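You operate a simulated robot arm through the tools that you are given. There is no shell and no other tool.

Carry out the task below with a simulated robot arm. There is one attempt and no reset: what you move stays moved.

TASK
Zero the counter, wind about 3 metres of the blue lead onto the orange reel and lock the winder.
Fine: the plug goes in the reel's clip; measure with the arm down and leave the arm down.

Only the result counts: the job must be done as asked and must still hold three seconds after the hand-in. Knocking over, shifting, dropping, spilling or breaking anything else fails it.

THE ROBOT
A 7-joint arm with a fingered hand, fixed in place. Base frame: the origin is on the floor under the middle of its stand, x ahead of it, y to its left, z up; the work surface is at about z = 0.76. Lengths are in m, angles in degrees, forces in N, time in s.
It reaches about 1.089 m from its shoulder. Its first joint turns from -149.0 to 149.0 degrees. Payload 3.5 kg.
The tool frame sits at the grasp point between the pads (the TCP): z along the fingers, y along the line on which they close. The tips reach 0.03 m beyond it. The gripper opens to 0.104 m; its body begins 0.035 m behind the TCP. The gripper is a hand of 4 fingers: y runs from the thumb to the fingers, the wrist lies at [-0.015, -0.11, -0.186] in the tool frame, and closing takes about 1.5 s.
Orientation is that of the tool frame in the base frame, as a unit quaternion [w, x, y, z]. With the fingers straight down and the wrist toward the robot, the tool's x, y and z point along [0, 1, 0], [1, 0, 0] and [0, 0, -1] of the base frame.

THE INTERFACE
- The arm moves only by the tool arm_command. Its argument "commands" is a list of rows, each an object of numbers (a shift or turn left out is 0, a gripper value left out holds the last): "tx", "ty", "tz": the shift along the tool's x, y, z in m; "wx", "wy", "wz": the turn, a rotation vector about the tool's x, y, z in degrees. In form: [{"tx": .., "ty": .., "tz": .., "wx": .., "wy": .., "wz": ..}, ...]. A call has 1 to 20 rows; each row shifts and turns the commanded pose from where the row before left it, along the tool's axes as they then stand. "jaw" is the closure in counts, from 0 (fully open) to 255 (shut), set as the call begins (left out, the last holds). Rows are played at 5 a second. More than 0.05 m and 8.6 degrees between two rows, or a gripper value outside its range, and nothing of the call is played. Where a pose cannot be reached the arm comes as near as it can. A force on the tool above 80 N (or 10 N above the force at the start of the call, whichever is more), or a blocked arm, ends the call early, and 0.2 s more pass. The fingers move at their own pace (about 0.045 m/s each) and stop on an object; they squeeze with about 27 N. The grip force told is the motor's: it shows also when the fingers shut on nothing. Time passes only in rows, and 0.2 s behind the last, so rows that do not move let the fingers close. It gives the time, the measured TCP pose, the force on the tool (base axes), the opening and the grip force at its end, in the units of the frame above (readings bear some noise), with the torque about the TCP (base axes, N m) and any sound that the robot's microphone picked up.
- Cameras (640 x 400 px; columns grow to the right, rows downward): "scene" is fixed at [0.3953, -0.6585, 1.5446]; the picture's right is [0.37, 0.93, 0.00], its down [0.92, -0.37, -0.13] and it looks along [-0.12, 0.05, -0.99] (base axes); focal length 336 px, centre (320, 200). "wrist" rides on the gripper at [0.061, -0.092, -0.13] in the tool frame; the picture's right is [-0.81, 0.28, -0.52], its down [-0.53, -0.71, 0.46] and it looks along [-0.24, 0.64, 0.72] (tool axes); focal length 275 px, centre (320, 200).
- snapshot(camera): a new picture of that camera. No time passes.
- lift_body(by): slides the trunk up (or, below 0, down) by that many m; the arm rides with it, the base frame stays. It gives what a move gives, with no picture.
- set_fingers(index, middle, ring, thumb_bend, thumb_turn): sets how far each is bent, from 0 (flat) to 1 (curled in); at 0.3 the hand is open as for a grip, at 0.7 the pads meet at the TCP. One left out holds its place. A second passes; each finger stops where it meets its share of the squeeze, and holds until it gets a number again. A gripper value or a shape takes the hand back. It gives what a move gives, with no picture; readings hold the bend of each and the force on the fingers (four entries, about 0 where the hand has none), thumb and palm. thumb_turn goes from beside the hand (0) to across from the fingers (1), as for a grip.
- hand_shape(shape): the hand has 4 fingers and takes this shape, open, in about a second: jaw (thumb against the fingers, like two jaws); tri (thumb and two fingers); tip (a fingertip pinch); poke (one finger out to press); point (the index stretched); flat (the hand flat); cup (the hand cupped); fist (a fist). The gripper value then closes the fingers along that shape, each until it touches; the sizes above hold for jaw. It gives what a move gives, with no picture.
- locate(camera, pixels): for up to 12 pixels [column, row] of the newest picture of that camera ("zoom" is the newest enlarged one), the place [x, y, z] in the base frame of the surface seen there, good to about 0.003 m, but the place of the scene camera against the robot may be out by one fixed shift of up to 0.012 m in any direction. No time passes.
- inspect(camera, box): a new picture of the part [left, top, right, bottom] of that camera's present view, enlarged. No time passes.
- hand_in(): hands the job in; it is judged then, once.

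Unless the task says otherwise, let go and move clear before handing in.

The tools are called after "Call:" as a command line: name --argument value ..., lists and objects as JSON in quotes. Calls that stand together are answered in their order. arm_command: Moves the arm, as the interface text tells. Its arguments: {"type":"object","properties":{"commands":{"type":"array","items":{"type":"object","properties":{"tx":{"type":"number"},"ty":{"type":"number"},"tz":{"type":"number"},"wx":{"type":"number"},"wy":{"type":"number"},"wz":{"type":"number"}}}},"jaw":{"type":"number"}},"required":["commands"]} The other tools are called the same way: lift_body (by) moves the trunk up or down; hand_shape (shape) gives the hand a shape; set_fingers (index, middle, ring, thumb_bend, thumb_turn) moves the fingers one by one; snapshot (camera) takes a picture; locate (camera, pixels) gives the place of the surface under pixels of a picture; inspect (camera, box) takes an enlarged picture of a part of a camera's view; hand_in () hands the job in.

At the start:

```text
t: 0.0
tcp_pos: [0.2868, -0.5864, 1.1737]
tool_rot: [0.0, 0.707, 0.707, 0.0]
ft_force: [0.0, 0.1, -0.9]
wrist_torque: [0.01, -0.01, 0.01]
width: 0.1038
finger_force: 0.2
shape: jaw
bend: [0.3, 0.3, 0.3, 0.3, 0.98]
finger forces: [0.0, 0.1, 0.1, 0.0, 0.0, 0.0]
trunk travel left (down, up): [-0.55, 0.16]
```

scene: 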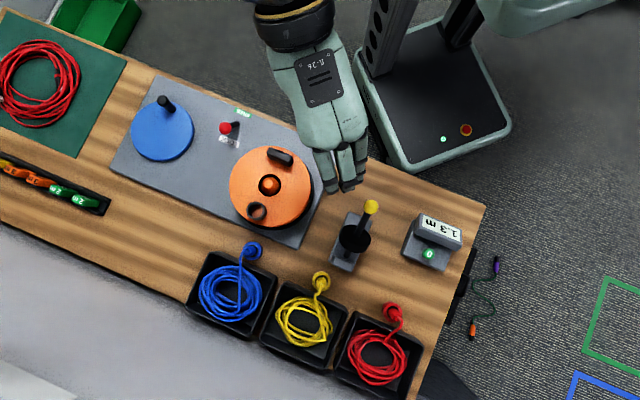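
wrist: 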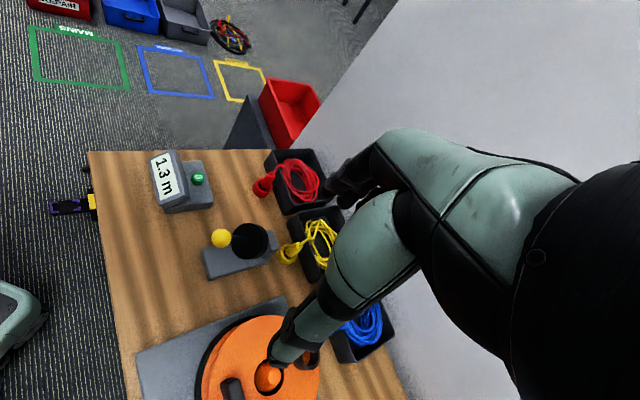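

The scene picture shows the orange reel near (270,188), a blue reel with a crank at (162,130), a counter reading "1.3 m" at (435,238), a measuring arm with a yellow knob at (355,235), and the blue lead in a tray at (230,290). I'll look closer at each part before moving.

Call:
inspect --camera "scene" --box '[200, 120, 360, 260]'

Call:
inspect --camera "scene" --box '[310, 180, 490, 300]'

Call:
inspect --camera "scene" --box '[110, 70, 270, 190]'

Call:
inspect --camera "scene" --box '[170, 220, 430, 400]'

```text
2.86 times, centred on (280, 190) of scene
```

zoom: 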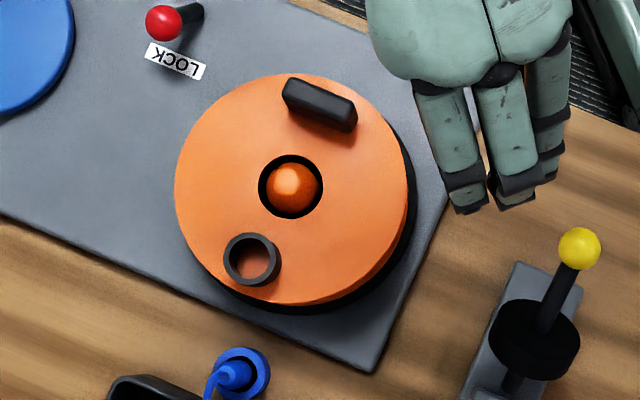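

```text
3.33 times, centred on (400, 240) of scene
```

zoom: 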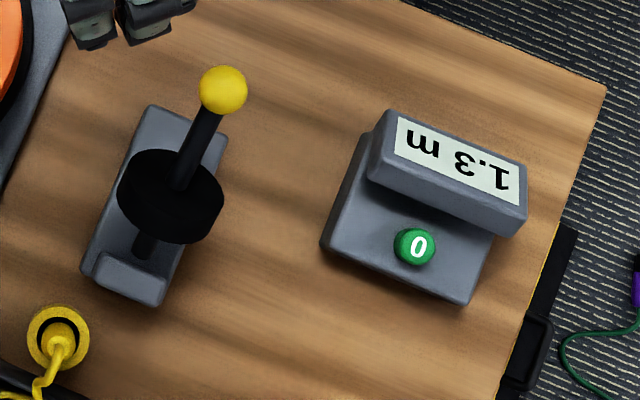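

```text
3.33 times, centred on (190, 130) of scene
```

zoom: 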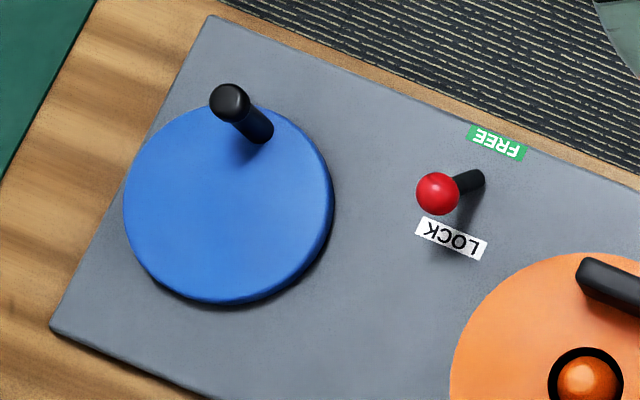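

```text
2.22 times, centred on (300, 310) of scene
```

zoom: 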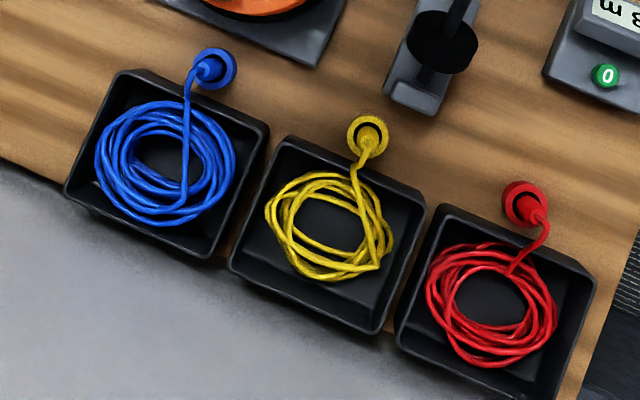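

The winder has a red-ball lever between the LOCK and FREE labels. The orange reel carries a ring-shaped holder at scene (257,212) and a black block at (282,158). I'll locate the key features in 3D.

Call:
snapshot --camera "scene"

Call:
locate --camera "scene" --pixels '[[269, 185], [257, 212], [282, 158], [240, 190], [165, 103], [177, 110], [162, 135], [224, 127], [233, 140], [243, 113], [371, 207], [355, 237]]'

Call:
locate --camera "scene" --pixels '[[429, 254], [443, 230], [252, 250], [321, 280], [393, 311], [230, 290], [345, 262], [315, 235], [295, 240], [130, 165], [350, 200], [410, 310]]'

```text
taken
```

scene: 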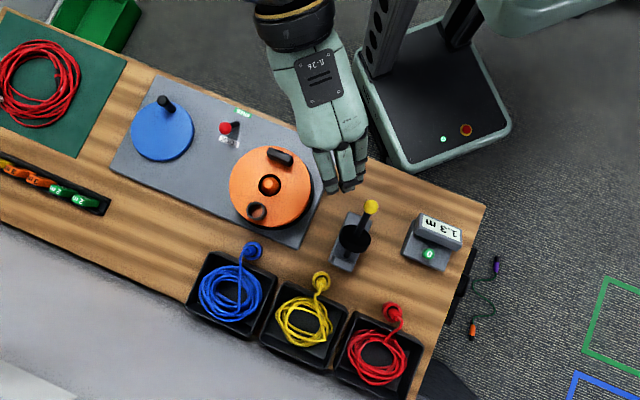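

```text
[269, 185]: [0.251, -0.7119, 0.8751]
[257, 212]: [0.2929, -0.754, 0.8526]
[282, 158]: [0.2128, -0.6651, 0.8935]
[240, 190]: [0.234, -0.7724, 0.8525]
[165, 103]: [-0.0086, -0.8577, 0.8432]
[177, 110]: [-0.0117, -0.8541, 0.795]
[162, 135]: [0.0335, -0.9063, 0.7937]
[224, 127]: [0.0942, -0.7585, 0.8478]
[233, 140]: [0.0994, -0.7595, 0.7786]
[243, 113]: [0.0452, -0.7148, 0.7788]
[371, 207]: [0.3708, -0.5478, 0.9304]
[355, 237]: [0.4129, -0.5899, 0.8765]
```

```text
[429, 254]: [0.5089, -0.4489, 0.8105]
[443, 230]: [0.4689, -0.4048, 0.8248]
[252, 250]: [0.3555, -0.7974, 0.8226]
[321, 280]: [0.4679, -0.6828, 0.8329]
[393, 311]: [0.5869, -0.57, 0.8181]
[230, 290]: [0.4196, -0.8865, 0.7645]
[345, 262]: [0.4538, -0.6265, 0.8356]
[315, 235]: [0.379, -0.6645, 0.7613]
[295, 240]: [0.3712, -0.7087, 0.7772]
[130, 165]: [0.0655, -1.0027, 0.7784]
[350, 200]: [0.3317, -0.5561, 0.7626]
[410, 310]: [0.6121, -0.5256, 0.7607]
```

Positions look consistent: reel top z≈0.853, crank handle at (-0.01,-0.856), lever ball at (0.094,-0.759,0.848), button at (0.509,-0.449,0.81). Now zooming in on the wrist view and the plugs.

Call:
inspect --camera "scene" --box '[225, 230, 285, 270]'

Call:
inspect --camera "wrist" --box '[130, 140, 400, 400]'

Call:
inspect --camera "scene" --box '[320, 190, 390, 280]'

Call:
inspect --camera "scene" --box '[200, 95, 260, 155]'

Call:
inspect --camera "scene" --box '[225, 135, 325, 235]'

```text
10.00 times, centred on (255, 250) of scene
```

zoom: 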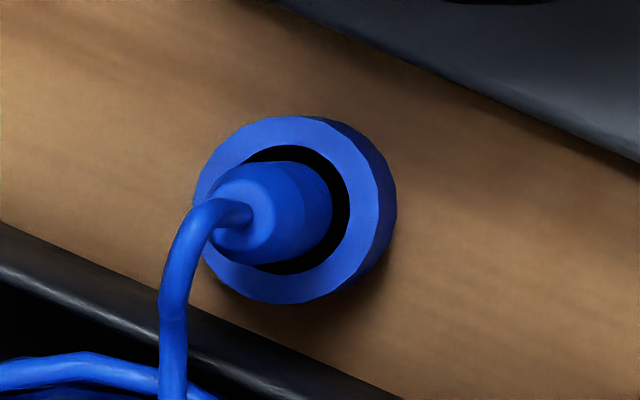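

```text
1.54 times, centred on (265, 270) of wrist
```

zoom: 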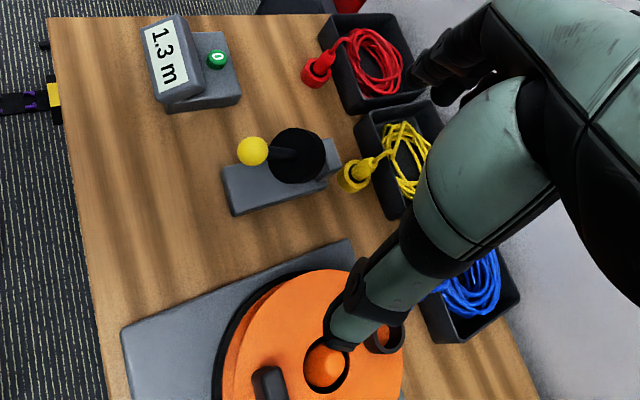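

```text
4.44 times, centred on (355, 235) of scene
```

zoom: 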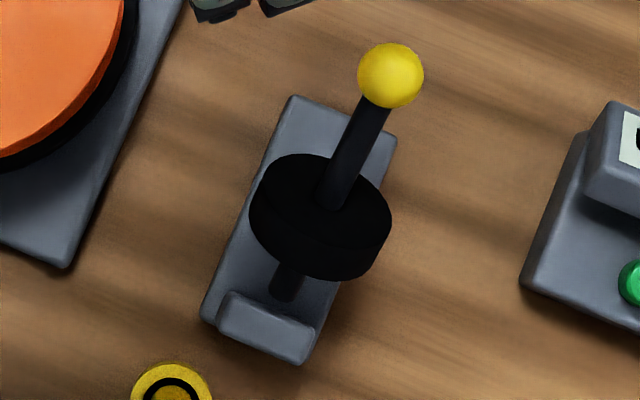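

```text
6.67 times, centred on (230, 125) of scene
```

zoom: 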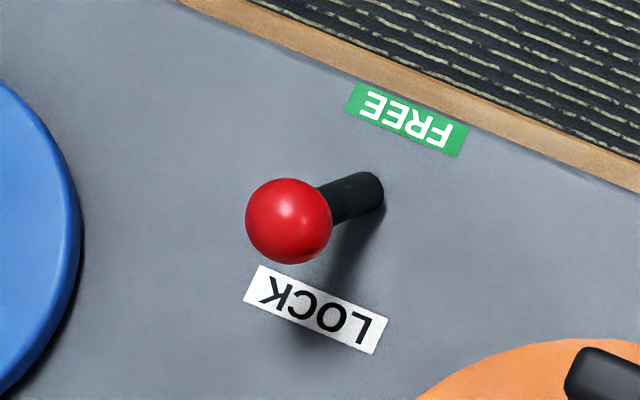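

```text
4.00 times, centred on (275, 185) of scene
```

zoom: 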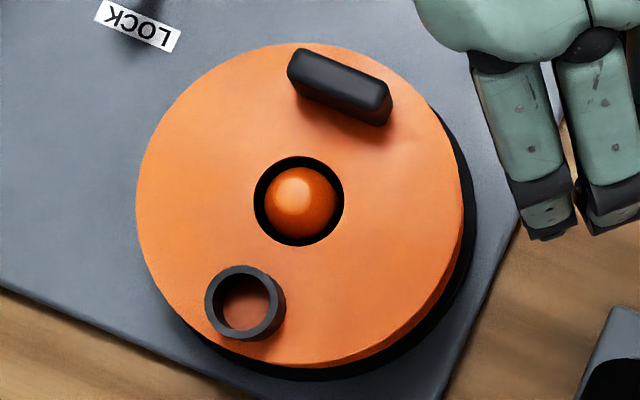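

The blue plug at (252,250) looks like a body sitting in a blue ring socket. I'll get heights of its parts, and of the clip ring, lever and measuring arm.

Call:
inspect --camera "scene" --box '[225, 230, 285, 270]'

Call:
locate --camera "zoom" --pixels '[[240, 225], [310, 200], [335, 190], [380, 200], [300, 130], [225, 270], [370, 240], [390, 215], [450, 250], [250, 180], [170, 300], [280, 185]]'

Call:
inspect --camera "scene" --box '[225, 135, 325, 235]'

Call:
locate --camera "zoom" --pixels '[[243, 302], [213, 300], [270, 285], [245, 270], [240, 333], [300, 200], [263, 200], [290, 60], [385, 120], [340, 85], [140, 200], [460, 200]]'

Call:
inspect --camera "scene" --box '[320, 190, 390, 280]'

Call:
locate --camera "zoom" --pixels '[[390, 70], [360, 120], [335, 190], [280, 200], [380, 230], [300, 230], [288, 285], [265, 335], [235, 260], [340, 110], [290, 105], [350, 260]]'

Call:
inspect --camera "scene" --box '[200, 95, 260, 155]'

Call:
locate --camera "zoom" --pixels '[[290, 220], [345, 200], [372, 190], [378, 205], [410, 120], [315, 310], [320, 345], [340, 90]]'

```text
10.00 times, centred on (255, 250) of scene
```

zoom: 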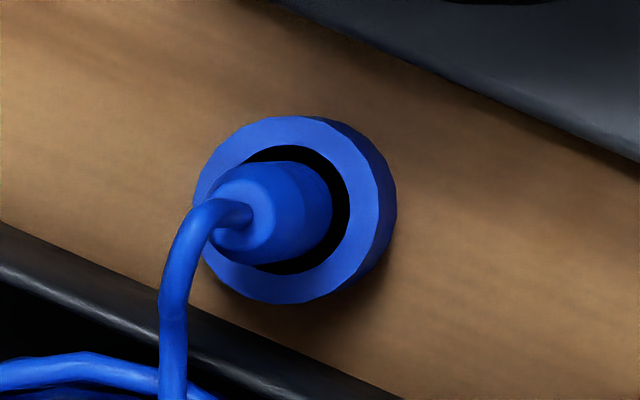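

```text
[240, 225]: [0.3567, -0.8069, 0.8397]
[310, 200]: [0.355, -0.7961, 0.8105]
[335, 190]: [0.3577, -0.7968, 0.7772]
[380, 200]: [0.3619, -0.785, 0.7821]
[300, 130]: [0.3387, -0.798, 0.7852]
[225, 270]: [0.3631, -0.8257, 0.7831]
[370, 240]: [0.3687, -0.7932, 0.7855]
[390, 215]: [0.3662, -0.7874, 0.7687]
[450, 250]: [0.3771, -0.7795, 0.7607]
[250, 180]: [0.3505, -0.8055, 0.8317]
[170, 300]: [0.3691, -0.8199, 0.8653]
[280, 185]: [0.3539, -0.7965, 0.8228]
```

```text
4.00 times, centred on (275, 185) of scene
```

zoom: 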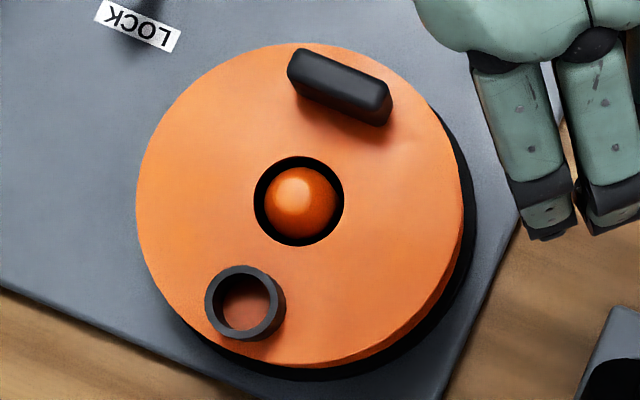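

```text
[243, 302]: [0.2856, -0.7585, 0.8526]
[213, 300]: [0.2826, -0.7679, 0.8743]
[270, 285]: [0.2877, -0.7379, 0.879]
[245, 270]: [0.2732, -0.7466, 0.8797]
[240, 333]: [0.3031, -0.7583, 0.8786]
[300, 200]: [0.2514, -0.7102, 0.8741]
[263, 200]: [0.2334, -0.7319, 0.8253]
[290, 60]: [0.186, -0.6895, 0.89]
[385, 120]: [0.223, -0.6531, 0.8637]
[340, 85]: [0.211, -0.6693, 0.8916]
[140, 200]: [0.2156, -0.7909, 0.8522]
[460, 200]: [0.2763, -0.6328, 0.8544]
```

```text
4.44 times, centred on (355, 235) of scene
```

zoom: 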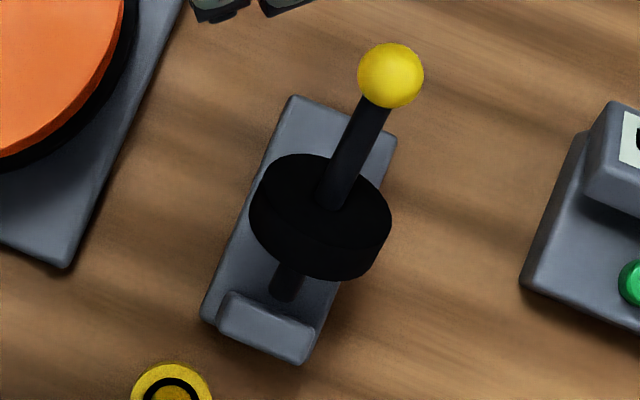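

```text
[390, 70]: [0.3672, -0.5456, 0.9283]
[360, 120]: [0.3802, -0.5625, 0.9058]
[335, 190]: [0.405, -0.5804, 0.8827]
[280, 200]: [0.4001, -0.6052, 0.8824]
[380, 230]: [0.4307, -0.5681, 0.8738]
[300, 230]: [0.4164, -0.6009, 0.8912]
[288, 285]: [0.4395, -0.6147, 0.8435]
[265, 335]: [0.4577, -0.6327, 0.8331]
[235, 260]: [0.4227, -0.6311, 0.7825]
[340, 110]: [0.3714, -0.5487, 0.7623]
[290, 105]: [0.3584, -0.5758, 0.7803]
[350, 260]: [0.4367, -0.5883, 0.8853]
```

```text
6.67 times, centred on (230, 125) of scene
```

zoom: 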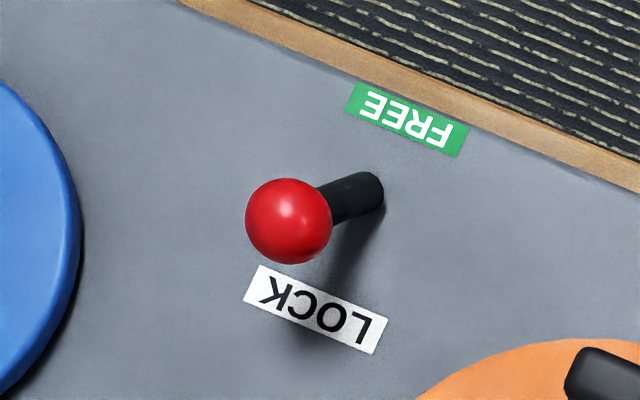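

```text
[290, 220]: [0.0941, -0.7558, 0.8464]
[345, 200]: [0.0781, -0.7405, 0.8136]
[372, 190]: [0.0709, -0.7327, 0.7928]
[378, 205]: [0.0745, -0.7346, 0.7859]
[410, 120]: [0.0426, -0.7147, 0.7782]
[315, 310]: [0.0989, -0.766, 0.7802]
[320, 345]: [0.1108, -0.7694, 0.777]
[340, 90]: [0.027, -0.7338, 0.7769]
```

The winder lever leans toward LOCK. The plug body stands about 5 cm above its collar near (0.355,-0.80), and the clip ring is at about (0.287,-0.753) with its top at z≈0.879. I'll move above the plug, turn the hand so the fingers close along the table's length, and look with the wrist camera.

Call:
arm_command --commands '[{"tx": -0.0356, "ty": 0.0113, "tz": 0.02}, {"tx": -0.0356, "ty": 0.0113, "tz": 0.02}, {"tx": -0.0356, "ty": 0.0113, "tz": 0.02}, {"tx": -0.0356, "ty": 0.0113, "tz": 0.02}, {"tx": -0.0356, "ty": 0.0113, "tz": 0.02}, {"tx": -0.0356, "ty": 0.0113, "tz": 0.02}, {"wz": -7}, {"wz": -7}, {"wz": -7}, {"wz": -7}, {"wz": -7}, {"wz": -6.7}, {}]'

Call:
snapshot --camera "wrist"

Call:
snapshot --camera "scene"

```text
t: 2.8
tcp_pos: [0.341, -0.7438, 1.0418]
tool_rot: [0.001, 0.409, 0.912, 0.0]
ft_force: [0.3, 0.3, 0.0]
wrist_torque: [0.02, -0.01, 0.0]
width: 0.1036
finger_force: 0.0
shape: jaw
bend: [0.3, 0.3, 0.3, 0.3, 0.98]
finger forces: [0.1, 0.0, 0.1, 0.0, 0.1, 0.0]
out of reach, approached as far as the arm can: row 8, 9, 10, 11, 12
trunk travel left (down, up): [-0.55, 0.16]
```

```text
taken
```

wrist: 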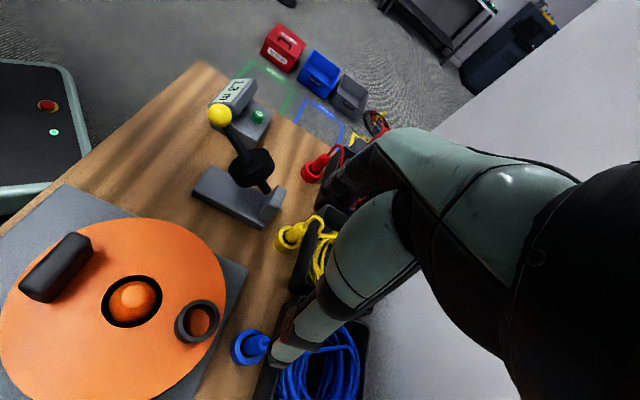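

```text
taken
```

scene: 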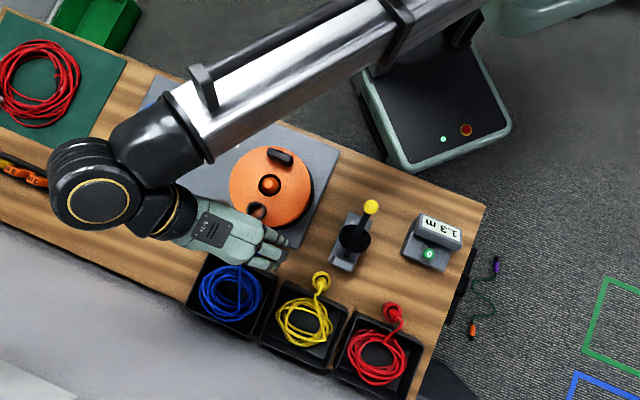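

The hand reached the yaw I asked for but came up short of the plug position, so this orientation is near the arm's limit. The wrist view shows the yellow ball (219,114), green button (257,117), blue plug (250,345) and clip ring (197,320), so I'll use it to calibrate the scene camera's shift.

Call:
locate --camera "wrist" --pixels '[[219, 114], [258, 116], [133, 296], [198, 322], [182, 318], [215, 318], [198, 303], [55, 265], [245, 335], [240, 345], [282, 235], [250, 165]]'

Call:
inspect --camera "wrist" --box '[150, 270, 310, 400]'

Call:
inspect --camera "wrist" --box '[170, 70, 310, 240]'

```text
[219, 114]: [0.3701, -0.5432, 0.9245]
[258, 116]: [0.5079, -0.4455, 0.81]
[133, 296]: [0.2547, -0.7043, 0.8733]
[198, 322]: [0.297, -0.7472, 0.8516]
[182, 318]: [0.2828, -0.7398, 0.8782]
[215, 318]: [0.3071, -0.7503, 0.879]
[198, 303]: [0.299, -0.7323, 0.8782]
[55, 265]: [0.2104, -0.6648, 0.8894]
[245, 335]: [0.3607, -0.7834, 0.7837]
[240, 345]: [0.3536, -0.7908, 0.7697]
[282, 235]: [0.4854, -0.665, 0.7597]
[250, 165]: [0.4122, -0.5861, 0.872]
```

```text
3.08 times, centred on (230, 335) of wrist
```

zoom: 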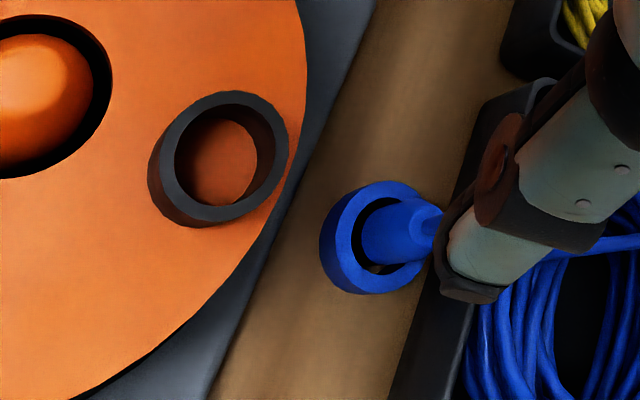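

```text
2.35 times, centred on (240, 155) of wrist
```

zoom: 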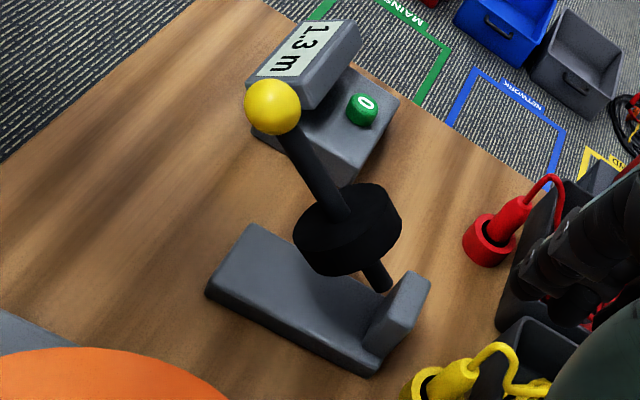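

The zoom shows clearly that the measuring arm pivots at the upright block and swings down with its wheel. The clip is a plain ring, and the plug is a slim body in a loose collar. I'll measure the clip rim, plug and collar with the wrist zoom.

Call:
inspect --camera "wrist" --box '[150, 270, 310, 400]'

Call:
locate --camera "zoom" --pixels '[[168, 165], [281, 145], [225, 97], [212, 213], [185, 115], [268, 190], [330, 240], [355, 195], [415, 190], [350, 285], [400, 225], [375, 250]]'

Call:
inspect --camera "wrist" --box '[170, 70, 310, 240]'

Call:
locate --camera "zoom" --pixels '[[270, 105], [318, 180], [378, 275], [400, 290], [360, 340], [250, 250], [340, 220], [390, 220], [330, 265], [362, 105], [300, 45], [350, 120]]'

```text
3.08 times, centred on (230, 335) of wrist
```

zoom: 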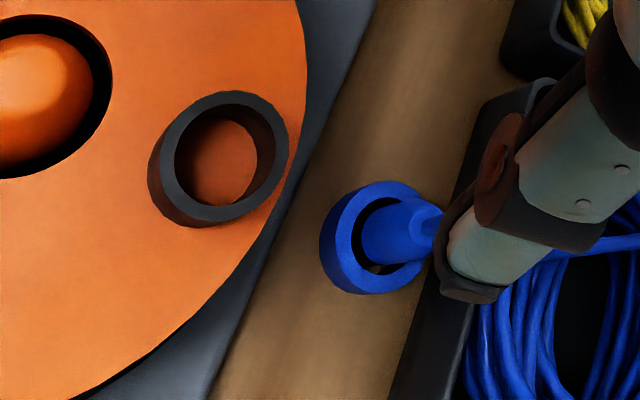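

```text
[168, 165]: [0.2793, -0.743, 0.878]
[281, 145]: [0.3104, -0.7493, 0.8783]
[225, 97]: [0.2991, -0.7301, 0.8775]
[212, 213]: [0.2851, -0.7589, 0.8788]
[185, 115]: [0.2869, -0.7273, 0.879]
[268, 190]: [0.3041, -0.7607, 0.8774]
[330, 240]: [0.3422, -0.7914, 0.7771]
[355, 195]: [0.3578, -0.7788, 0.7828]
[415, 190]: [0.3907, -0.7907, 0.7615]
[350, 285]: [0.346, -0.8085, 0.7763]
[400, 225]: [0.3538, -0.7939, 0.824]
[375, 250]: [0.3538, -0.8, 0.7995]
```

```text
2.35 times, centred on (240, 155) of wrist
```

zoom: 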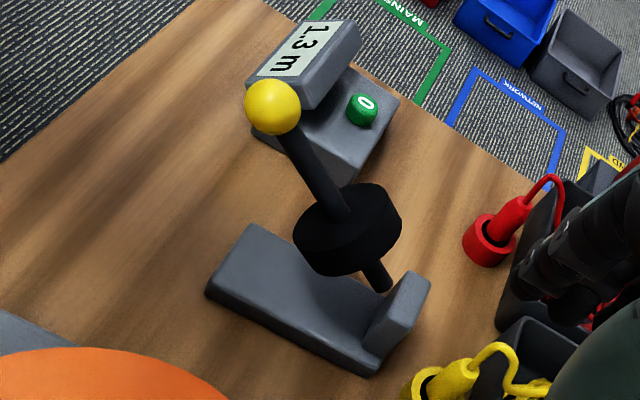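

```text
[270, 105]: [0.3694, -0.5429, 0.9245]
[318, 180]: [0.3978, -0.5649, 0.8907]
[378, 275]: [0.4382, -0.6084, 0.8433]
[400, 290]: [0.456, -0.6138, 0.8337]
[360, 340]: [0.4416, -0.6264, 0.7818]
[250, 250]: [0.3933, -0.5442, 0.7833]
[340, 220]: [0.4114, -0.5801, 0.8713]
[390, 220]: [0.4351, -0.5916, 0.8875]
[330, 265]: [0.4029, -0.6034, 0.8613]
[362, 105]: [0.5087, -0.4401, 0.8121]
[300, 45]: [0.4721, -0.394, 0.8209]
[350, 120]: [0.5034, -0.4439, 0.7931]
```

Wrist-camera measurements put the clip centre at about (0.294,-0.745), so the scene camera is off by roughly (+0.0075,+0.0077). The yellow ball is near (0.375,-0.537,0.915). I'll do the measuring arm first: move over the ball, turning the hand so its wrist is on the robot's side.

Call:
arm_command --commands '[{"tx": 0.0231, "ty": 0.0239}, {"tx": 0.0231, "ty": 0.0239}, {"tx": 0.0231, "ty": 0.0239}, {"tx": 0.0231, "ty": 0.0239}, {"tx": 0.0231, "ty": 0.0239}, {"tx": 0.0231, "ty": 0.0239}, {"tx": 0.0231, "ty": 0.0239}, {"tx": 0.0231, "ty": 0.0239}, {"wz": 7.5}, {"wz": 7.5}, {"wz": 7.5}, {"wz": 7.5}, {"wz": 7.5}, {"wz": 7.5}, {"wz": 7.5}, {"wz": 7.5}, {"wz": 7.5}, {"wz": 7.5}, {"wz": 7.5}, {"wz": 7.5}]'

Call:
snapshot --camera "wrist"

Call:
snapshot --camera "scene"

```text
t: 4.9
tcp_pos: [0.3607, -0.4765, 1.042]
tool_rot: [0.002, 0.489, 0.872, -0.002]
ft_force: [-0.2, -0.2, -0.7]
wrist_torque: [0.03, 0.09, 0.05]
width: 0.1037
finger_force: 0.1
shape: jaw
bend: [0.3, 0.3, 0.3, 0.3, 0.98]
finger forces: [0.0, 0.0, 0.0, 0.0, 0.0, 0.1]
trunk travel left (down, up): [-0.55, 0.16]
stopped in row 10: the force on the tool passed its limit at 127 N (the readings are from after the stop); the commanded pose is now the measured one
```

```text
taken
```

wrist: 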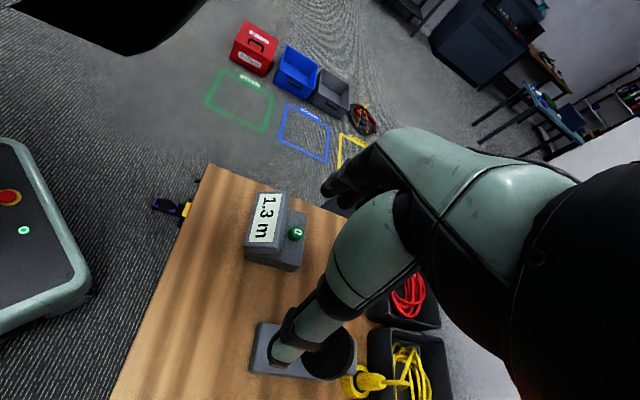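

```text
taken
```

scene: 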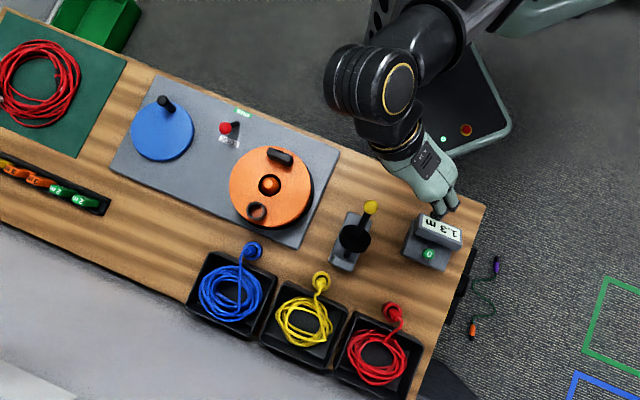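

The call stopped on a 127 N force. Nothing on the bench was touched, so the arm was probably folded too close to its own column. I'll back away from the robot first and then rotate.

Call:
arm_command --commands '[{"tx": -0.0304, "ty": -0.0098, "tz": -0.0075}, {"tx": -0.0304, "ty": -0.0098, "tz": -0.0075}, {"tx": -0.0304, "ty": -0.0098, "tz": -0.0075}, {"tx": -0.0304, "ty": -0.0098, "tz": -0.0075}, {"wz": 7.25}, {"wz": 7.25}, {"wz": 7.25}, {"wz": 7.25}, {"wz": 7.25}, {"wz": 7.25}, {"wz": 7.25}, {"wz": 7.25}, {"wz": 7.25}, {"wz": 7.25}, {"wz": 7.25}, {}]'

Call:
snapshot --camera "wrist"

Call:
snapshot --camera "scene"

```text
t: 8.3
tcp_pos: [0.3909, -0.6011, 1.0729]
tool_rot: [0.002, 0.934, 0.357, -0.001]
ft_force: [-0.4, 0.7, -0.4]
wrist_torque: [0.01, -0.04, 0.02]
width: 0.1036
finger_force: 0.1
shape: jaw
bend: [0.3, 0.3, 0.3, 0.3, 0.98]
finger forces: [0.0, 0.0, 0.0, 0.1, 0.0, 0.0]
trunk travel left (down, up): [-0.55, 0.16]
```

```text
taken
```

wrist: 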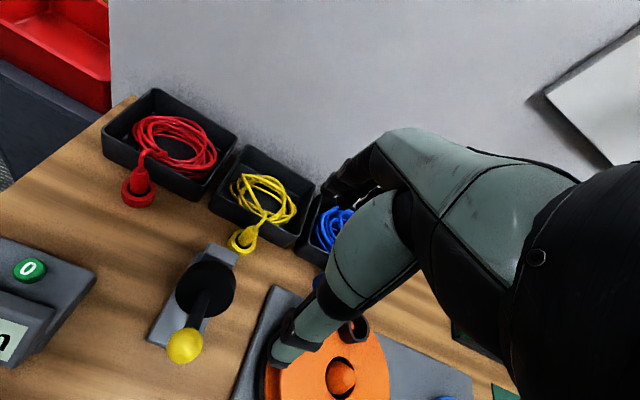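

```text
taken
```

scene: 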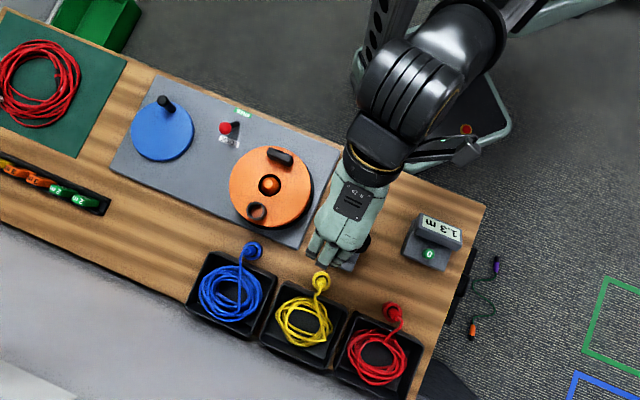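

The hand now faces across the table with no contact. The wrist view shows the ball (185,345), arm, wheel and button (30,270). I'll re-measure the ball, the blue plug region and the button from here.

Call:
locate --camera "wrist" --pixels '[[184, 346], [200, 310], [205, 285], [222, 252], [30, 268], [243, 240], [342, 378], [355, 325], [345, 328], [330, 335], [160, 335], [345, 230]]'

Call:
inspect --camera "wrist" --box '[130, 200, 280, 390]'

Call:
inspect --camera "wrist" --box '[280, 150, 400, 280]'

```text
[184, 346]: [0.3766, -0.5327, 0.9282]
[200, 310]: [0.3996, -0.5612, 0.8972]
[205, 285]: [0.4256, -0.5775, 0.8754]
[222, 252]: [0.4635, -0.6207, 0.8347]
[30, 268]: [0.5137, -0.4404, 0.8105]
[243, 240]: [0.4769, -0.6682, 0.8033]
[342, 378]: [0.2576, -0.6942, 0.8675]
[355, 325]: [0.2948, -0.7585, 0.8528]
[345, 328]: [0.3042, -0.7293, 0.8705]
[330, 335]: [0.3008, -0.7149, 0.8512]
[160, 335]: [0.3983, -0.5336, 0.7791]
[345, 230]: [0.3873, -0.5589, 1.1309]
```

```text
2.11 times, centred on (205, 295) of wrist
```

zoom: 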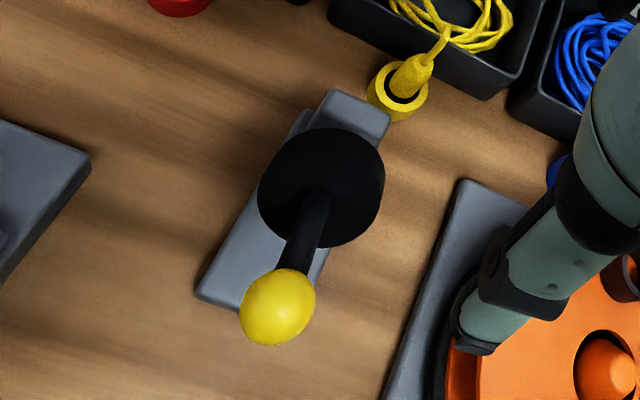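

```text
3.08 times, centred on (340, 215) of wrist
```

zoom: 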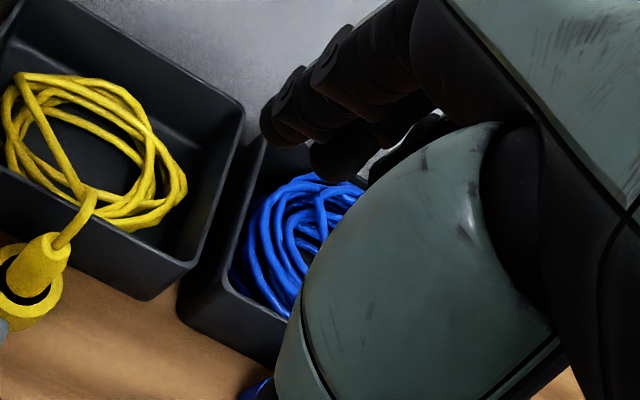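

The ball centre is about (0.376,-0.535,0.917) and the button is at (0.5135,-0.4405,0.8105). I'll shut the fingers and hover with the tips just above the ball.

Call:
arm_command --commands '[{"tx": 0.0082, "ty": -0.0148, "tz": 0.0}, {"tx": 0.0082, "ty": -0.0148}, {"tx": 0.0082, "ty": -0.0148}, {"tx": 0.0082, "ty": -0.0148}, {}, {}, {}, {}, {"tz": 0.025}, {"tz": 0.025}, {"tz": 0.025}, {"tz": 0.015}, {}]' --jaw 255

Call:
snapshot --camera "wrist"

Call:
inspect --camera "scene" --box '[290, 130, 450, 270]'

```text
t: 11.1
tcp_pos: [0.3767, -0.5355, 0.9837]
tool_rot: [0.003, 0.934, 0.357, 0.0]
ft_force: [0.6, 0.9, 0.5]
wrist_torque: [0.01, 0.0, 0.0]
width: 0.0001
finger_force: 26.7
shape: jaw
bend: [0.7, 0.7, 0.7, 0.47, 1.0]
finger forces: [0.0, 0.0, 0.1, 0.0, 0.1, 0.0]
trunk travel left (down, up): [-0.55, 0.16]
```

```text
taken
```

wrist: 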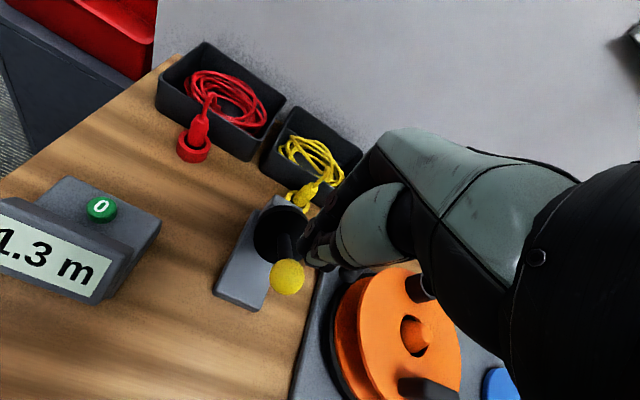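

```text
2.86 times, centred on (370, 200) of scene
```

zoom: 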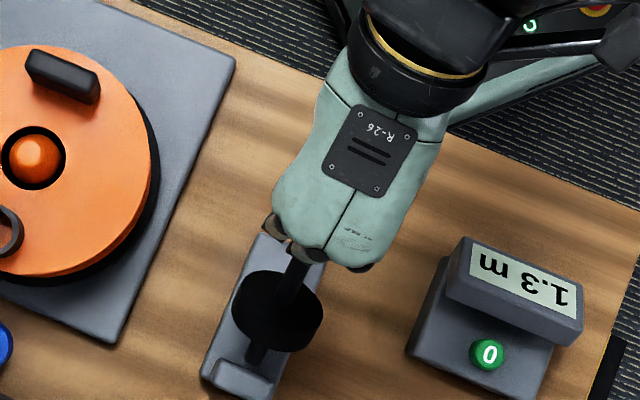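

The closed fingertips are directly above the ball: it appears at (288,277), just where a point 6.7 cm below the TCP should be. I'll now push down along the arm's arc.

Call:
arm_command --commands '[{"tz": 0.012}, {"tz": 0.012}, {"ty": -0.0094, "tz": 0.0134}, {"ty": -0.0075, "tz": 0.0137}, {"ty": -0.0061, "tz": 0.0143}, {"ty": -0.0046, "tz": 0.015}, {"ty": -0.0033, "tz": 0.0178}, {"ty": -0.0011, "tz": 0.012}]'

Call:
snapshot --camera "wrist"

Call:
inspect --camera "scene" --box '[290, 130, 450, 270]'

```text
t: 12.9
tcp_pos: [0.3551, -0.5115, 0.8714]
tool_rot: [0.003, 0.934, 0.357, -0.001]
ft_force: [-0.7, 0.7, -0.5]
wrist_torque: [0.03, 0.01, -0.02]
width: 0.0
finger_force: 27.3
shape: jaw
bend: [0.7, 0.7, 0.7, 0.47, 1.0]
finger forces: [0.0, 0.0, 0.1, 0.1, 0.0, 0.1]
trunk travel left (down, up): [-0.55, 0.16]
```

```text
taken
```

wrist: 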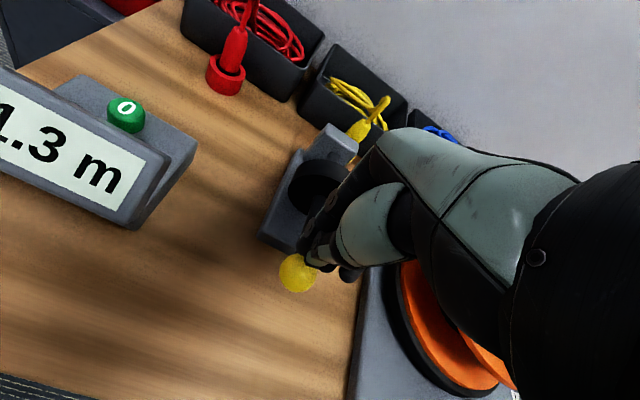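

```text
2.86 times, centred on (370, 200) of scene
```

zoom: 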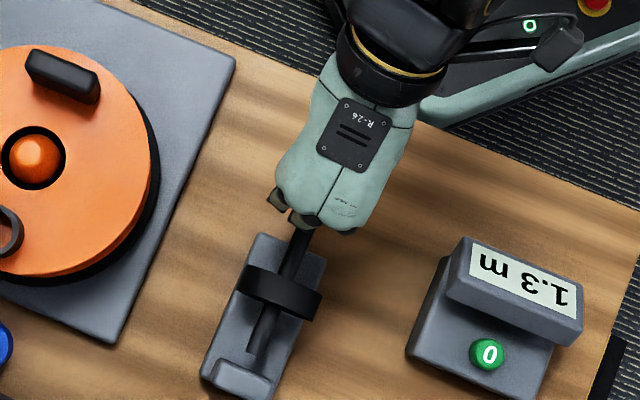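

The arm swung down and the wheel is now nearly edge-on, with no residual force. I'll check the ball height and press further to make sure it is fully seated.

Call:
locate --camera "wrist" --pixels '[[298, 275], [290, 280], [318, 175], [340, 140]]'

Call:
arm_command --commands '[{"tz": 0.005}, {"tz": 0.005}, {"tz": 0.005}, {"tz": 0.005}, {"tz": 0.005}]'

Call:
inspect --camera "scene" --box '[290, 130, 450, 270]'

Call:
snapshot --camera "wrist"

```text
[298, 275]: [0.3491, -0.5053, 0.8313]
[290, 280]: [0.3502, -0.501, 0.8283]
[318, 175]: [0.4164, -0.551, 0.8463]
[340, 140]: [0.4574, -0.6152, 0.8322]
```

```text
t: 14.1
tcp_pos: [0.3564, -0.5135, 0.8548]
tool_rot: [0.009, 0.935, 0.354, 0.002]
ft_force: [4.2, -5.3, 31.2]
wrist_torque: [-0.07, 0.09, 0.06]
width: 0.0
finger_force: 27.2
shape: jaw
bend: [0.7, 0.71, 0.7, 0.52, 1.0]
finger forces: [0.0, 28.3, 0.0, 0.0, 0.0, 0.0]
trunk travel left (down, up): [-0.55, 0.16]
stopped in row 5: the force on the tool passed its limit at 85 N (the readings are from after the stop); the commanded pose is now the measured one
```

```text
2.86 times, centred on (370, 200) of scene
```

zoom: 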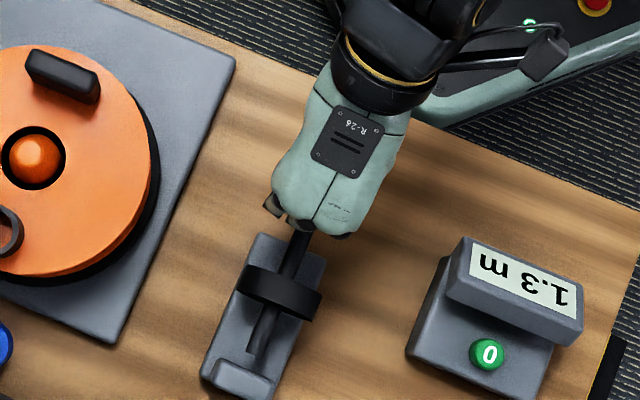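

```text
taken
```

wrist: 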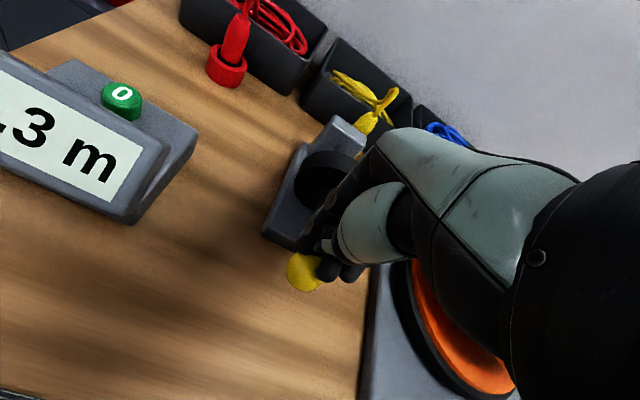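

The arm is firmly on its stop (85 N pushing on it at TCP z 0.855). I'll raise the hand and check that it stays down.

Call:
arm_command --commands '[{"tz": -0.02}, {"tz": -0.03}, {"tz": -0.03}, {"tz": -0.03}, {"tz": -0.03}, {"tz": -0.02}, {}]'

Call:
snapshot --camera "wrist"

Call:
snapshot --camera "scene"

```text
t: 15.7
tcp_pos: [0.3524, -0.5115, 1.0138]
tool_rot: [0.008, 0.934, 0.356, 0.002]
ft_force: [0.1, 0.1, 0.3]
wrist_torque: [0.01, 0.01, -0.03]
width: 0.0
finger_force: 26.9
shape: jaw
bend: [0.7, 0.7, 0.7, 0.52, 1.0]
finger forces: [0.1, 0.1, 0.0, 0.0, 0.0, 0.0]
trunk travel left (down, up): [-0.55, 0.16]
```

```text
taken
```

wrist: 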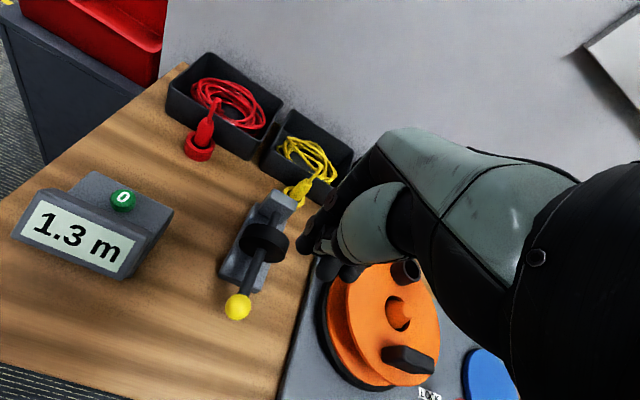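

```text
taken
```

scene: 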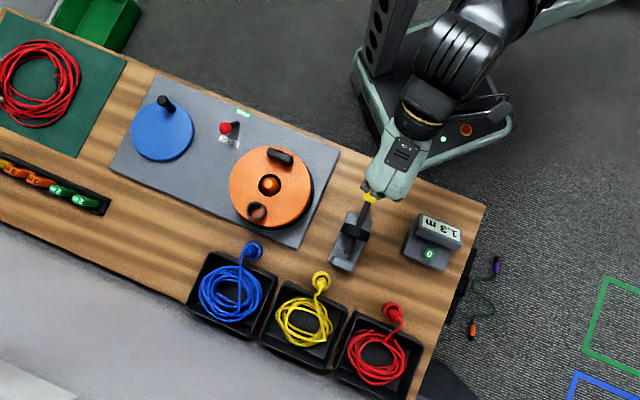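

The arm stays down (yellow ball at scene (369,197)). Next I'll move over the plug and turn the hand the other way, to tool y = −u, so the fingers close along the table and the cable leaves through the open side.

Call:
arm_command --commands '[{"tx": -0.0181, "ty": 0.0348, "tz": -0.008}, {"tx": -0.0181, "ty": 0.0348, "tz": -0.008}, {"tx": -0.0181, "ty": 0.0348, "tz": -0.008}, {"tx": -0.0181, "ty": 0.0348, "tz": -0.008}, {"tx": -0.0181, "ty": 0.0348, "tz": -0.008}, {"wz": 7.5}, {"wz": 7.5}, {"wz": 7.5}, {"wz": 7.5}, {"wz": 7.5}, {"wz": 7.5}, {"wz": 7.5}, {"wz": 7.5}, {"wz": 7.5}, {"wz": 7.5}, {"wz": 7.5}, {"wz": 7.5}, {}]' --jaw 100

Call:
snapshot --camera "wrist"

Call:
snapshot --camera "scene"

```text
t: 19.5
tcp_pos: [0.4016, -0.7018, 1.0568]
tool_rot: [0.004, 0.912, -0.41, 0.006]
ft_force: [0.6, 0.1, 0.3]
wrist_torque: [0.03, 0.0, 0.02]
width: 0.063
finger_force: 0.1
shape: jaw
bend: [0.29, 0.4, 0.37, 0.64, 1.0]
finger forces: [0.0, 0.1, 0.0, 0.0, 0.0, 0.0]
trunk travel left (down, up): [-0.55, 0.16]
```

```text
taken
```

wrist: 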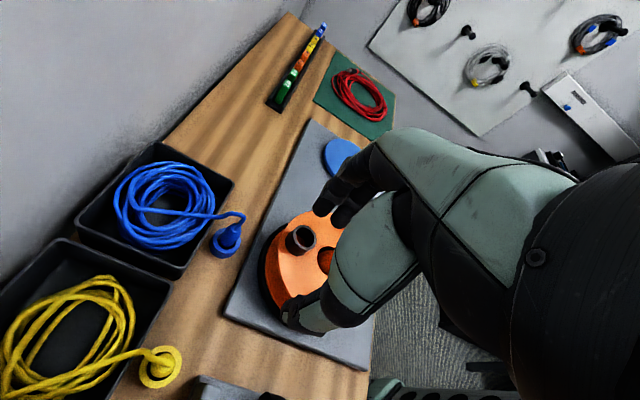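

```text
taken
```

scene: 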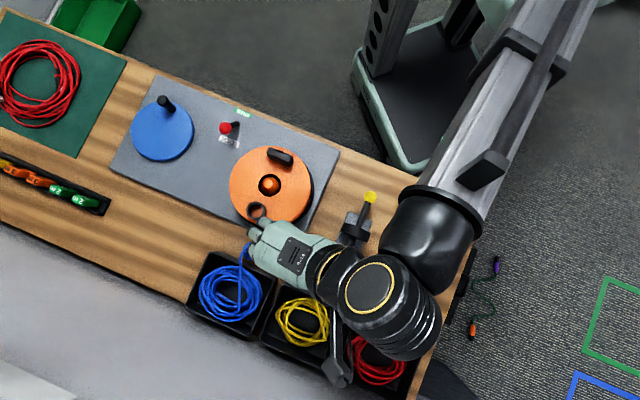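

This orientation is reachable. The plug is visible at wrist (228,237), so I'll zoom in and measure it from this side.

Call:
inspect --camera "wrist" --box '[180, 190, 320, 290]'

Call:
locate --camera "zoom" --pixels '[[215, 190], [200, 215], [235, 215], [250, 250], [165, 220], [230, 165], [280, 105], [190, 280], [260, 190], [545, 230], [520, 270], [575, 235]]'

```text
4.00 times, centred on (250, 240) of wrist
```

zoom: 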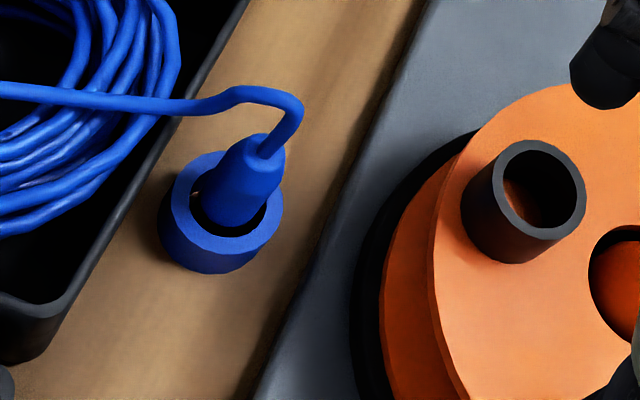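

```text
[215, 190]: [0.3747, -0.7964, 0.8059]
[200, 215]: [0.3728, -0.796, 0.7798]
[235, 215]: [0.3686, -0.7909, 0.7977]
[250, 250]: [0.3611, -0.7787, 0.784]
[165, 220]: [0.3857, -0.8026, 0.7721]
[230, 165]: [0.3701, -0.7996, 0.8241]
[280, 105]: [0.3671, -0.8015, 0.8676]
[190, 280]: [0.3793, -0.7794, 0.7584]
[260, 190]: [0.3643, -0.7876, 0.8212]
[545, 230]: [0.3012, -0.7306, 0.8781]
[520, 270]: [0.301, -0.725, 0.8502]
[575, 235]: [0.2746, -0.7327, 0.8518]
```

The plug centre from this side comes out near (0.363,-0.801), with the body about 2.4 cm wide and the cable leaving at the top. I'll measure the clip rim and collar rim from this view too, to average the errors.

Call:
locate --camera "zoom" --pixels '[[498, 195], [580, 187], [538, 146], [542, 233], [508, 160], [572, 220], [177, 210], [279, 205], [200, 160], [235, 258], [190, 240], [265, 240]]'

```text
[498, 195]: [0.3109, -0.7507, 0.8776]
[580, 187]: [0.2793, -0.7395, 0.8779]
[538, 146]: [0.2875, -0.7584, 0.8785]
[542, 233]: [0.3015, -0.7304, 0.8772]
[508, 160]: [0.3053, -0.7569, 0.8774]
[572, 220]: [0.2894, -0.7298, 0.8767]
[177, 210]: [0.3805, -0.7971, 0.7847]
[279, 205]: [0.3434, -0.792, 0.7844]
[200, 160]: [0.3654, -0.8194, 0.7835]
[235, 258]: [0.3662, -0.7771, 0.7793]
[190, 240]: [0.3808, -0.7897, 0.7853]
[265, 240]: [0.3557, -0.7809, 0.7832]
```

The clip centre is (0.295,-0.7447) with rim z≈0.878, and the plug/collar centre is (0.363,-0.799). Before descending I'll check the tray rim height, since the fingers will come close to it.

Call:
locate --camera "zoom" --pixels '[[172, 125], [120, 215], [60, 320], [215, 50], [30, 310], [270, 370], [355, 180], [375, 210], [440, 200]]'

Call:
inspect --camera "wrist" --box '[240, 130, 460, 350]'

```text
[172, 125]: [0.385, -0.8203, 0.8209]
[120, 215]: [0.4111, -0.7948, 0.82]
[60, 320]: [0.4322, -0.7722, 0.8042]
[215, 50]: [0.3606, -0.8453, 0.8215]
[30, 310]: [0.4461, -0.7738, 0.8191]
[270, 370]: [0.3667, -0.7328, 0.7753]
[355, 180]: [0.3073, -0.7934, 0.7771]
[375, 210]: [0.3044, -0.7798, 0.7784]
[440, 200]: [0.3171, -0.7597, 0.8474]
```

```text
1.82 times, centred on (350, 240) of wrist
```

zoom: 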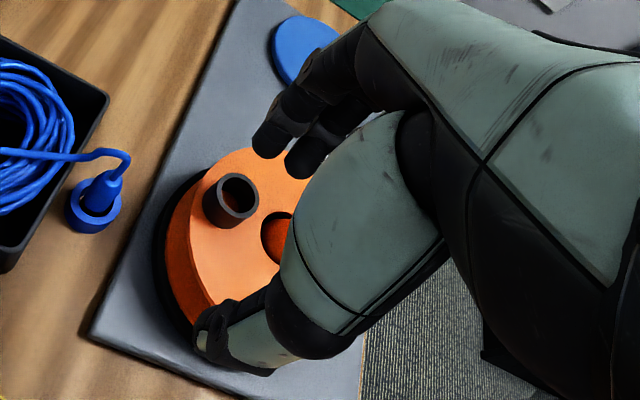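

The tray rim is at z≈0.82, only about 3 cm from the plug centre, so a narrow grip is needed. I'll try the "tri" shape (thumb and two fingers) and see where the fingers sit.

Call:
hand_shape --shape "tri"

Call:
snapshot --camera "wrist"

Call:
inspect --camera "scene" --box '[210, 170, 350, 300]'

```text
t: 20.4
tcp_pos: [0.403, -0.7008, 1.0555]
tool_rot: [0.004, 0.912, -0.409, 0.005]
ft_force: [0.6, 0.3, -0.8]
wrist_torque: [-0.03, 0.0, 0.01]
width: 0.1038
finger_force: 0.2
shape: tri
bend: [0.3, 0.3, 0.99, 0.3, 0.98]
finger forces: [0.0, 0.0, 0.0, 0.0, 0.0, 0.0]
trunk travel left (down, up): [-0.55, 0.16]
```

```text
taken
```

wrist: 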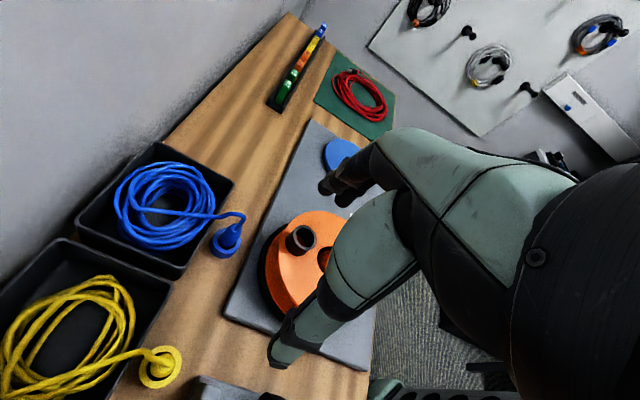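

```text
3.08 times, centred on (280, 235) of scene
```

zoom: 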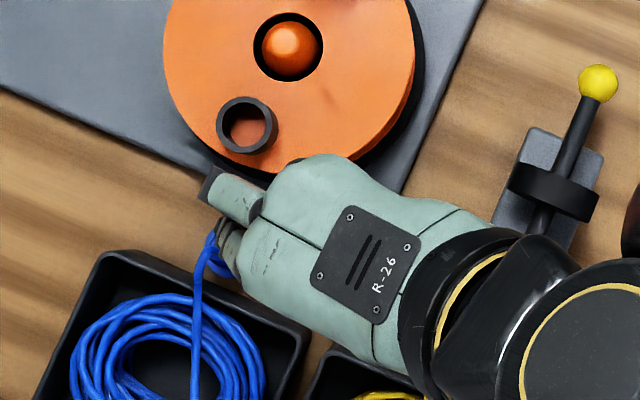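

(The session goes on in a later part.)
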